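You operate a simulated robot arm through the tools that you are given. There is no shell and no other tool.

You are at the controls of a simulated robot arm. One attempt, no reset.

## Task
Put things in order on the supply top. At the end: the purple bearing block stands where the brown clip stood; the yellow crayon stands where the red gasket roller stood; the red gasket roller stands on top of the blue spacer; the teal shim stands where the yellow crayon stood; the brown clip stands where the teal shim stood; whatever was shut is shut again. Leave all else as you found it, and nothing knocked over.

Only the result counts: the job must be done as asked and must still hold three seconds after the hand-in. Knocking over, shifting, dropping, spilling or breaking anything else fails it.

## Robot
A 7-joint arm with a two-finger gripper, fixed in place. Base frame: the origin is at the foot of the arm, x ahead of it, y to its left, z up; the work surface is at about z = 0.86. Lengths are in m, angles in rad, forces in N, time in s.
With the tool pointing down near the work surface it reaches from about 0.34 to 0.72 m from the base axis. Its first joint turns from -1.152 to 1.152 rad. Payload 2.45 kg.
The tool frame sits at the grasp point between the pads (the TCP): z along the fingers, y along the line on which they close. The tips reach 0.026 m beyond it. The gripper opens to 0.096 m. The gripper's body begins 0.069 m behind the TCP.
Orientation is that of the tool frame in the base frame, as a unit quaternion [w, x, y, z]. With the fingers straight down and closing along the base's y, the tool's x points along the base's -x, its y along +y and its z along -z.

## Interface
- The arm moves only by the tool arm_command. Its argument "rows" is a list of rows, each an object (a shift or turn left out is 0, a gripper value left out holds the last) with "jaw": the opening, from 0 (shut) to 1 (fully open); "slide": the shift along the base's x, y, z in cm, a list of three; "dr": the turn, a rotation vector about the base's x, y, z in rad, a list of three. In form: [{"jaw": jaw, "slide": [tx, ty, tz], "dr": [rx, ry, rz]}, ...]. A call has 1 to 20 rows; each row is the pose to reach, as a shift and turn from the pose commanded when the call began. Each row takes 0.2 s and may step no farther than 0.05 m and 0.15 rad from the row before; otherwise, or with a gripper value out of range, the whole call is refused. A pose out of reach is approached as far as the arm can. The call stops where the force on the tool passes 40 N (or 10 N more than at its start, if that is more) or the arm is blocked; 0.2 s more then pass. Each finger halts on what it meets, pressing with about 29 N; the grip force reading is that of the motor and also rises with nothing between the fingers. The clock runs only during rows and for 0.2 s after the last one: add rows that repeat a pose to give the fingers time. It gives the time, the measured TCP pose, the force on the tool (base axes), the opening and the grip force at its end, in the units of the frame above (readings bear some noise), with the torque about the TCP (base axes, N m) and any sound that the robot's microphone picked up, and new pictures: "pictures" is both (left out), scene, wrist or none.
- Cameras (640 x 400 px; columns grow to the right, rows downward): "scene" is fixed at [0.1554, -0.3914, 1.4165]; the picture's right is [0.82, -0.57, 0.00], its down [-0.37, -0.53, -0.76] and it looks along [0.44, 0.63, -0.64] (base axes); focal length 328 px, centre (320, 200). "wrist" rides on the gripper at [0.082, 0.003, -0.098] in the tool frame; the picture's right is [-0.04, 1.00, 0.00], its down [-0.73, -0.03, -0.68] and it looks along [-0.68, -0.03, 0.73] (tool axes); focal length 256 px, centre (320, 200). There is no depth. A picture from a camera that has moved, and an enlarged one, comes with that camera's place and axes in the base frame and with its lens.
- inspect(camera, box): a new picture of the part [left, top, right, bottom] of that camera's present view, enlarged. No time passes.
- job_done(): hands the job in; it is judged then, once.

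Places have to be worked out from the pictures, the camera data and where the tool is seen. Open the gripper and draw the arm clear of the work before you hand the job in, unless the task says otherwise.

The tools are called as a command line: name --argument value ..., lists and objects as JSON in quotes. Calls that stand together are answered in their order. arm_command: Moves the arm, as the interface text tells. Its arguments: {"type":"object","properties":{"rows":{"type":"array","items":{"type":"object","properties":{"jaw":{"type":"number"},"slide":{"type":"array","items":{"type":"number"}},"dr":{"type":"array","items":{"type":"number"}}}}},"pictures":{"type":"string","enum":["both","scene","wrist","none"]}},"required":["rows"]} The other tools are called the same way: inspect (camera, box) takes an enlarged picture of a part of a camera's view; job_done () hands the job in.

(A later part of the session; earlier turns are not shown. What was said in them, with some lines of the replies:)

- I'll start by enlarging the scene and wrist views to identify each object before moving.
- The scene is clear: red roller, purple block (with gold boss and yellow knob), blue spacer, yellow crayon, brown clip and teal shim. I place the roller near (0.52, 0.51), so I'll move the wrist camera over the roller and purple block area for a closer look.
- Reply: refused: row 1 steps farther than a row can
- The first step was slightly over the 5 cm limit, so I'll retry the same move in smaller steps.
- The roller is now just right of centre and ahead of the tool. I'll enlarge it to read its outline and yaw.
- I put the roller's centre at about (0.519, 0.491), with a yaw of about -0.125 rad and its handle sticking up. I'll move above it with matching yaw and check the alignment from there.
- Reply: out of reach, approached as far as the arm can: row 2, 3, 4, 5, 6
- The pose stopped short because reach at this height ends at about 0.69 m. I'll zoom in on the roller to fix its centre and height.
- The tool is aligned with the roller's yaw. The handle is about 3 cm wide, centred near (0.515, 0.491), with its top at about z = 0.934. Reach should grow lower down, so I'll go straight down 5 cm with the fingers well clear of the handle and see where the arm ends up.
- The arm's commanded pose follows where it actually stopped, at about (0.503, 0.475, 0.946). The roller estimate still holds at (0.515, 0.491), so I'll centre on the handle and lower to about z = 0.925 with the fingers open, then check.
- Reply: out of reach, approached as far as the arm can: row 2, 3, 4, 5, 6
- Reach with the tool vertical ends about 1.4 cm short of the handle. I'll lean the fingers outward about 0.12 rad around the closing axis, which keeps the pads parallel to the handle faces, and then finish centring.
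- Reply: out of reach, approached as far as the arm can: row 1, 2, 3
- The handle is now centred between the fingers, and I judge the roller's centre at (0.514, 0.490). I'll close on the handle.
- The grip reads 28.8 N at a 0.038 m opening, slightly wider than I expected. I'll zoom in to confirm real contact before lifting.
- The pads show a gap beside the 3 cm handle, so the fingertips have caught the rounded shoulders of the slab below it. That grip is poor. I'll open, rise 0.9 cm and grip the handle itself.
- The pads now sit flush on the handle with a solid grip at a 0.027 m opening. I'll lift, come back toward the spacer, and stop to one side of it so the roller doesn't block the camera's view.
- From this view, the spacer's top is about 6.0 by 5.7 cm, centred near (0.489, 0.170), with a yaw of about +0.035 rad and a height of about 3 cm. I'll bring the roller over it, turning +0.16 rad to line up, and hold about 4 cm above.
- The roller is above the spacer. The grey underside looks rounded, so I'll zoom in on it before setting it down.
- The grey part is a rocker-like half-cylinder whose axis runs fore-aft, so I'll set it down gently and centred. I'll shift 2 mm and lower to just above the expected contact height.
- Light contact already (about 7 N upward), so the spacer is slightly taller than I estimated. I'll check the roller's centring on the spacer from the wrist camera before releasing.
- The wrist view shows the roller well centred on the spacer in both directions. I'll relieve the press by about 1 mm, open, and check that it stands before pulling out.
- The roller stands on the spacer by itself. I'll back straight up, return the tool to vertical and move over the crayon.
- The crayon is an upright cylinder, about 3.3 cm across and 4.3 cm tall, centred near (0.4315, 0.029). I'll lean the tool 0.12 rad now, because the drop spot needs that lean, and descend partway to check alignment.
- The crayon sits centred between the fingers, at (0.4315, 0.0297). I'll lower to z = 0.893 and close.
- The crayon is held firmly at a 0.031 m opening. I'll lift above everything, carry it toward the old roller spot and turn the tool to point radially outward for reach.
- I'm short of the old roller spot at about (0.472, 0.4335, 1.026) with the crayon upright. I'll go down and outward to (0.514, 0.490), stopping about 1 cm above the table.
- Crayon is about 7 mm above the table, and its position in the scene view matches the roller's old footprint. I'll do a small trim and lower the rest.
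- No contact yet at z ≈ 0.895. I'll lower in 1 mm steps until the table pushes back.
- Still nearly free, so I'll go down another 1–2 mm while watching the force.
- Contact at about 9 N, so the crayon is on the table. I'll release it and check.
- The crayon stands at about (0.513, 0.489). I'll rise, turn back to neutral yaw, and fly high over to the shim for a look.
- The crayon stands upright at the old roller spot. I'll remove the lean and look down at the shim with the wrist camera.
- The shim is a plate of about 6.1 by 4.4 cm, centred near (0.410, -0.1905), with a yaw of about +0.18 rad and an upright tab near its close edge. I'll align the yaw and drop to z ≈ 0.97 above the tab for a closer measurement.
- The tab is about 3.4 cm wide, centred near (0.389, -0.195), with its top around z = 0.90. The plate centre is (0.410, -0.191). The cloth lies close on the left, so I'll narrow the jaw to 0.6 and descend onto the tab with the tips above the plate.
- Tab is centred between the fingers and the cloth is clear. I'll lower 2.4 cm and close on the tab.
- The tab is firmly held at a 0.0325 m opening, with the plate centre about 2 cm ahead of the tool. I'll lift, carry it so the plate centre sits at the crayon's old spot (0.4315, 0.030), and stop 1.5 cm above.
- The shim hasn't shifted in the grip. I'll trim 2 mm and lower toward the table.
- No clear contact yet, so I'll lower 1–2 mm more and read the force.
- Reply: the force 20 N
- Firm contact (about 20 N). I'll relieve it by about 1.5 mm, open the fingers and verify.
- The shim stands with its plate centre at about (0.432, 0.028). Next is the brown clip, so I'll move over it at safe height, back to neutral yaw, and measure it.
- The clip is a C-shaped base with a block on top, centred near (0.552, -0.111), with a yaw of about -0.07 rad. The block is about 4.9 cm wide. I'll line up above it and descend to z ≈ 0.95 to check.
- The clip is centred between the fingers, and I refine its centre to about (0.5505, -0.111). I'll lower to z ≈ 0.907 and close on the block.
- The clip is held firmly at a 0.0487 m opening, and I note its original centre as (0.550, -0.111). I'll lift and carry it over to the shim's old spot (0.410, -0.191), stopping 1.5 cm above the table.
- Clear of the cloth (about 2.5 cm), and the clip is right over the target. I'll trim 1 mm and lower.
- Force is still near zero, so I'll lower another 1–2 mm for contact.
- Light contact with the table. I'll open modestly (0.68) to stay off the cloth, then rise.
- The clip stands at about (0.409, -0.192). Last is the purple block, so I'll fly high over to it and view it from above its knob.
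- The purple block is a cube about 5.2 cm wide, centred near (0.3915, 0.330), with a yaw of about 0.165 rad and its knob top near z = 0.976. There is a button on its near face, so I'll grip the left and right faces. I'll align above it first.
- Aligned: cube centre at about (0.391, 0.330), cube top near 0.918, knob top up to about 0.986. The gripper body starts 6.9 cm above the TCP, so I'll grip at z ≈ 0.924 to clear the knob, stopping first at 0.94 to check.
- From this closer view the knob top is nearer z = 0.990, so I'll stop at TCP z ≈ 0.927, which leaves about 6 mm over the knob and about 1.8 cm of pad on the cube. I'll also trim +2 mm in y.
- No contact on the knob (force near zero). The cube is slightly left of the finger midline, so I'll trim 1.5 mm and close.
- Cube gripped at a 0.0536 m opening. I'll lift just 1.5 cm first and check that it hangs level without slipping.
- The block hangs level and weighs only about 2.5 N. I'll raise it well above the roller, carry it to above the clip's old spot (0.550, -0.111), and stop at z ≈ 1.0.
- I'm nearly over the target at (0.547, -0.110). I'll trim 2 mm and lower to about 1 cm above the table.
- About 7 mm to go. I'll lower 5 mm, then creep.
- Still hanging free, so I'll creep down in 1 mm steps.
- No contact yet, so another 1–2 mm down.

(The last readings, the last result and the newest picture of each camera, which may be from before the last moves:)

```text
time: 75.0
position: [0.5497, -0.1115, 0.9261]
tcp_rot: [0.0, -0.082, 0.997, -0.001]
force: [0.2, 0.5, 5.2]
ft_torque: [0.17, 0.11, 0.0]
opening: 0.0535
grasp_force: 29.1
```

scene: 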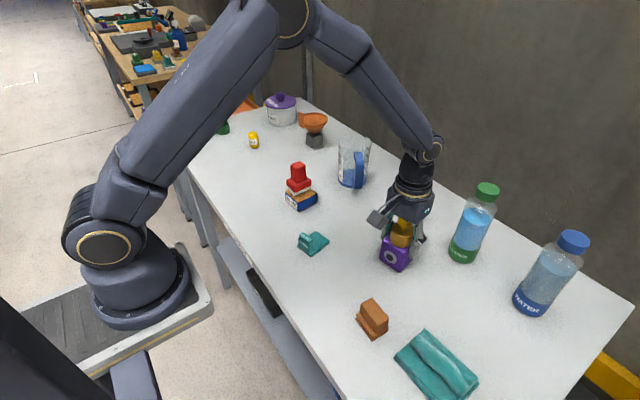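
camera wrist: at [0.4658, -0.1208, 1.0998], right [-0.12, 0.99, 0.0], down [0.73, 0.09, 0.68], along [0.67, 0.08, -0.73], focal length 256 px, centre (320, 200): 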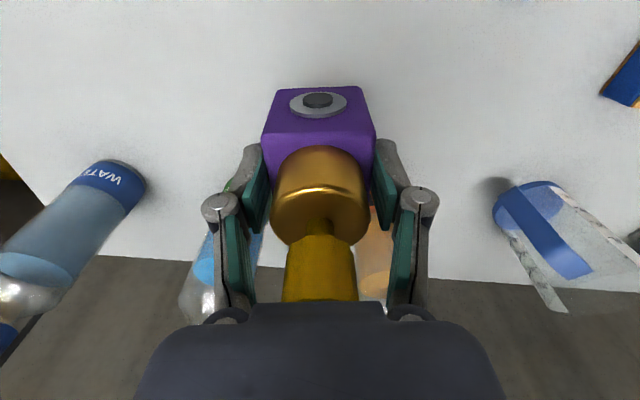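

Contact at about 5 N, so the block is on the table. I'll open the fingers in place and check.

arm_command --rows '[{"jaw": 0.57, "slide": [0, 0, 0.03]}, {"jaw": 0.65, "slide": [0, 0, 0.03]}, {"jaw": 0.8, "slide": [0, 0, 0.03]}, {"jaw": 0.95, "slide": [0, 0, 0.03]}, {"jaw": 0.95, "slide": [0, 0, 0.03]}]' --pictures "both"

inspect --camera "scene" --box '[360, 170, 450, 280]'

inspect --camera "wrist" --box '[200, 50, 440, 320]'

```text
time: 76.2
position: [0.5507, -0.1114, 0.9255]
tcp_rot: [0.0, -0.083, 0.997, -0.001]
force: [-0.2, 0.3, 0.0]
ft_torque: [0.01, 0.0, -0.01]
opening: 0.0913
grasp_force: 0.0
camera wrist: at [0.4685, -0.1226, 1.025], right [-0.12, 0.99, 0.0], down [0.73, 0.09, 0.68], along [0.67, 0.08, -0.73], focal length 256 px, centre (320, 200)
```

scene: 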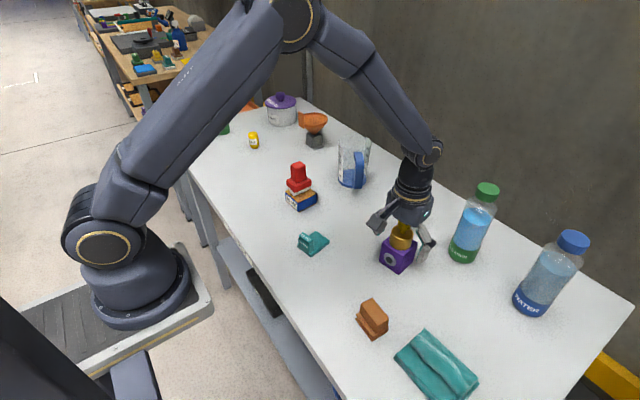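
wrist: 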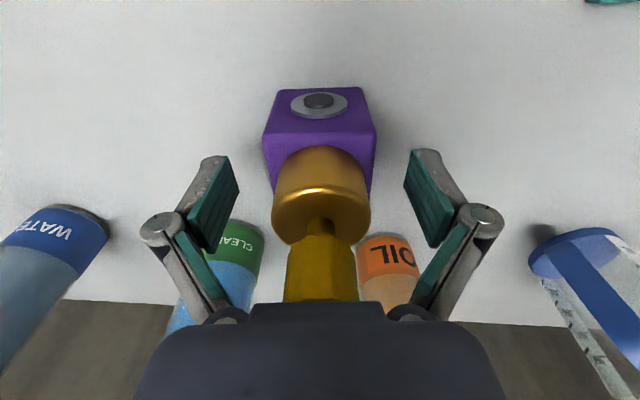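

```text
3.64 times, centred on (405, 225) of scene
camera zoom: at [0.1554, -0.3914, 1.4165], right [0.82, -0.57, 0.0], down [-0.37, -0.53, -0.76], along [0.44, 0.63, -0.64], focal length 1194 px, centre (11, 109)
```

zoom: 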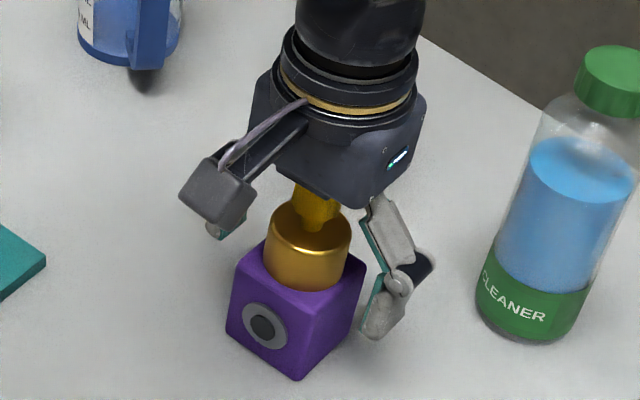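

```text
1.48 times, centred on (320, 185) of wrist
camera zoom: at [0.4685, -0.1226, 1.025], right [-0.12, 0.99, 0.0], down [0.73, 0.09, 0.68], along [0.67, 0.08, -0.73], focal length 379 px, centre (320, 222)
```

zoom: 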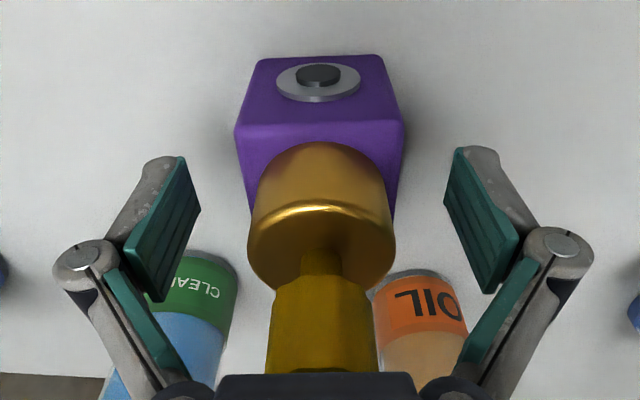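

The block stands on its own. I'll rise straight up, clear of the knob, then draw back toward the start area for a final survey.

arm_command --rows '[{"jaw": 0.95, "slide": [0, 0, 1]}, {"slide": [0, 0, 3]}, {"slide": [0, 0, 6.5]}, {"slide": [0, 0, 11]}, {"slide": [0, 0, 15.5]}, {"slide": [-2, 1, 19]}, {"slide": [-6, 3, 20.5]}, {"slide": [-10, 5, 20.5]}, {"slide": [-14, 6.5, 20.5]}, {"slide": [-15, 7, 20.5]}, {"slide": [-15, 7, 20.5]}]' --pictures "both"

inspect --camera "scene" --box '[200, 90, 360, 220]'

inspect --camera "scene" --box '[280, 200, 460, 350]'

inspect --camera "wrist" --box '[100, 0, 540, 250]'

```text
time: 78.6
position: [0.4, -0.0415, 1.1317]
tcp_rot: [0.001, -0.083, 0.997, 0.0]
force: [0.2, -0.3, -0.5]
ft_torque: [0.02, -0.04, 0.02]
opening: 0.0912
grasp_force: 0.1
camera wrist: at [0.3182, -0.0526, 1.2307], right [-0.12, 0.99, 0.0], down [0.73, 0.09, 0.68], along [0.67, 0.08, -0.73], focal length 256 px, centre (320, 200)
```

scene: 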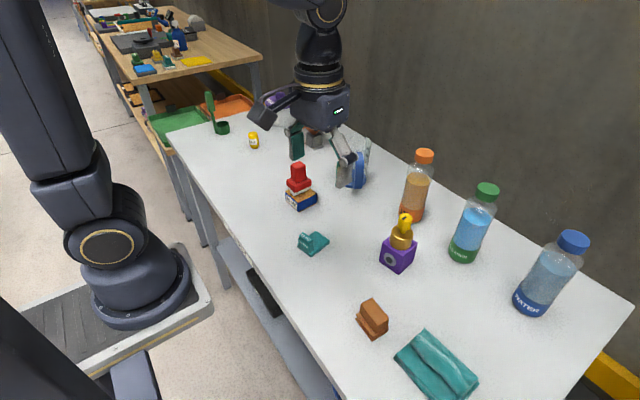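
wrist: 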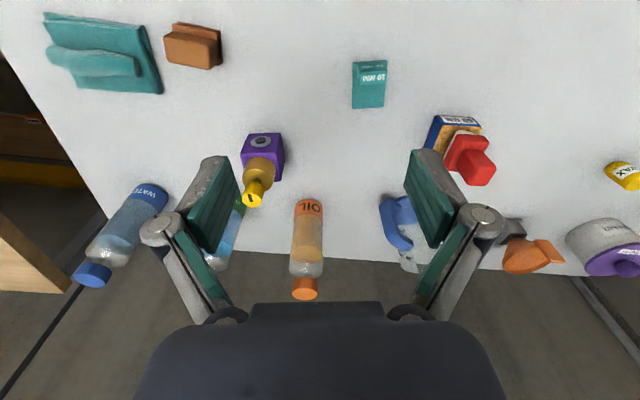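

```text
3.08 times, centred on (280, 155) of scene
camera zoom: at [0.1554, -0.3914, 1.4165], right [0.82, -0.57, 0.0], down [-0.37, -0.53, -0.76], along [0.44, 0.63, -0.64], focal length 1011 px, centre (443, 338)
```

zoom: 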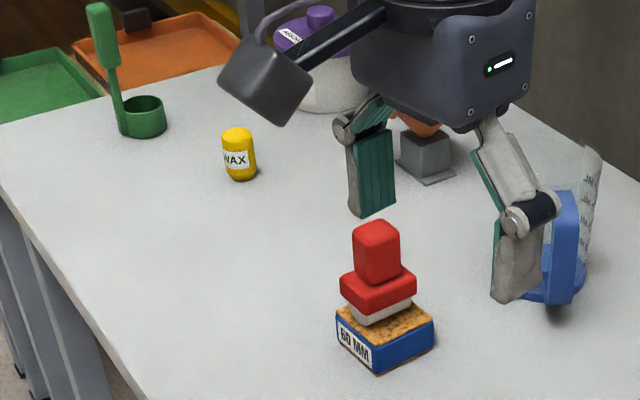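

```text
2.67 times, centred on (370, 275) of scene
camera zoom: at [0.1554, -0.3914, 1.4165], right [0.82, -0.57, 0.0], down [-0.37, -0.53, -0.76], along [0.44, 0.63, -0.64], focal length 876 px, centre (187, 0)
```

zoom: 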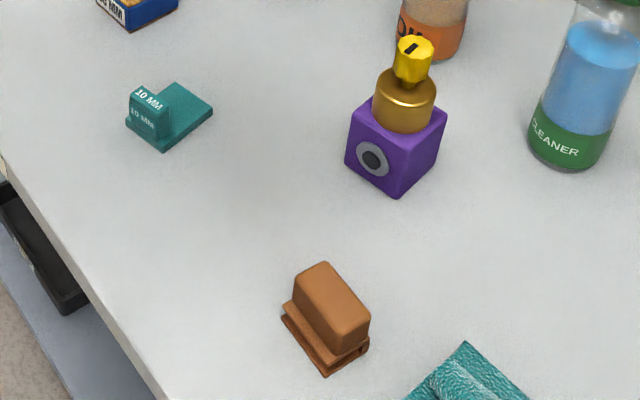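

```text
1.45 times, centred on (320, 125) of wrist
camera zoom: at [0.3182, -0.0526, 1.2307], right [-0.12, 0.99, 0.0], down [0.73, 0.09, 0.68], along [0.67, 0.08, -0.73], focal length 372 px, centre (320, 309)
```

zoom: 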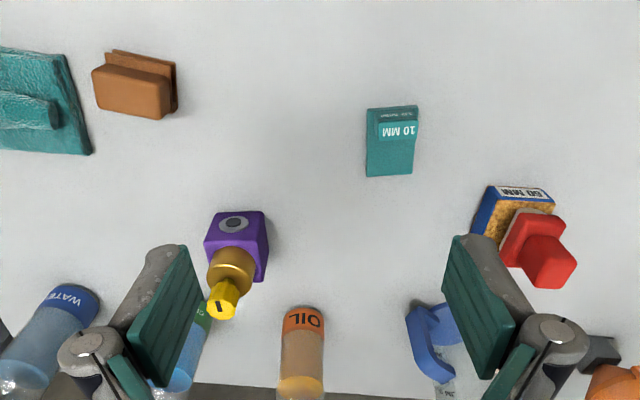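

Everything checks out. The roller stands on the spacer, the crayon is at the roller's old spot, the shim is at the crayon's, the clip is at the shim's, and the block is at the clip's. All are upright and the rest looks untouched. I'll open fully and return the arm to near its start pose, well clear.

arm_command --rows '[{"jaw": 1, "slide": [0, 2, 2], "dr": [0, 0, -0.08]}, {"slide": [0.3, 6, 4], "dr": [0, 0, -0.165]}, {"slide": [0.6, 10.5, 4], "dr": [0, 0, -0.165]}, {"slide": [1, 15, 4], "dr": [0, 0, -0.165]}, {"slide": [1.5, 19.5, 4], "dr": [0, 0, -0.165]}, {"slide": [1.8, 22.5, 4], "dr": [0, 0, -0.165]}, {"slide": [1.8, 22.5, 4], "dr": [0, 0, -0.165]}, {"slide": [1.8, 22.5, 4], "dr": [0, 0, -0.165]}]' --pictures "both"

```text
time: 80.4
position: [0.4207, 0.1846, 1.1719]
tcp_rot: [0.0, 0.0, 1.0, -0.001]
force: [0.2, 0.2, -0.1]
ft_torque: [-0.01, 0.03, 0.0]
opening: 0.0959
grasp_force: 0.0
camera wrist: at [0.3382, 0.1868, 1.2698], right [0.04, 1.0, 0.0], down [0.73, -0.03, 0.68], along [0.68, -0.03, -0.73], focal length 256 px, centre (320, 200)
```

scene: 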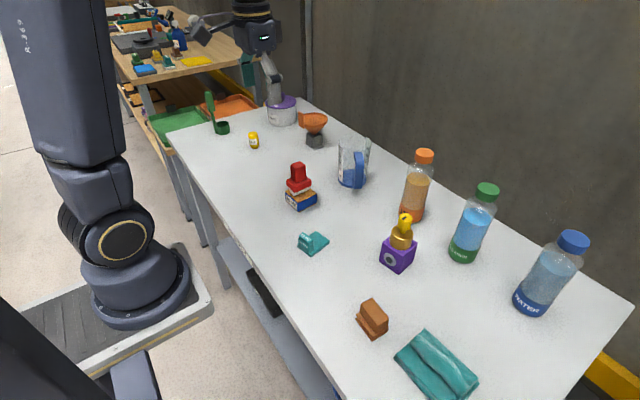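
wrist: 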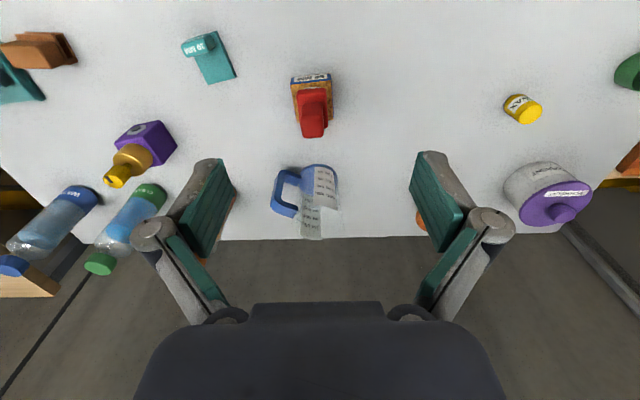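

The final pictures show all five objects standing in their assigned places, nothing else disturbed, and the arm clear with the gripper open. I'm handing the job in.

job_done

```text
The job is handed in.
```

The supply top is rearranged as asked and the job is handed in. In the last pictures all five moved objects stand upright, and I could see nothing else moved.

| Object | Now stands | Position (x, y in m) |
|---|---|---|
| Red gasket roller | on top of the blue spacer | (0.490, 0.171) |
| Yellow crayon | where the roller stood | (0.513, 0.489) |
| Teal shim | where the crayon stood | (0.432, 0.028) |
| Brown clip | where the shim stood | (0.409, -0.192) |
| Purple bearing block | where the clip stood | (0.550, -0.111) |

- **Accuracy:** positions come from the camera pictures and arm readings, and each object is within about 2–3 mm of its target by my estimate.
- **Roller:** its underside is curved, but it stood steady on the spacer after release and stayed centred through the last pictures.
- **Shut items:** I didn't open anything. I kept off the block's knob and the button on its side while moving it.

The gripper is open and the arm is back near its starting pose, clear of the work.
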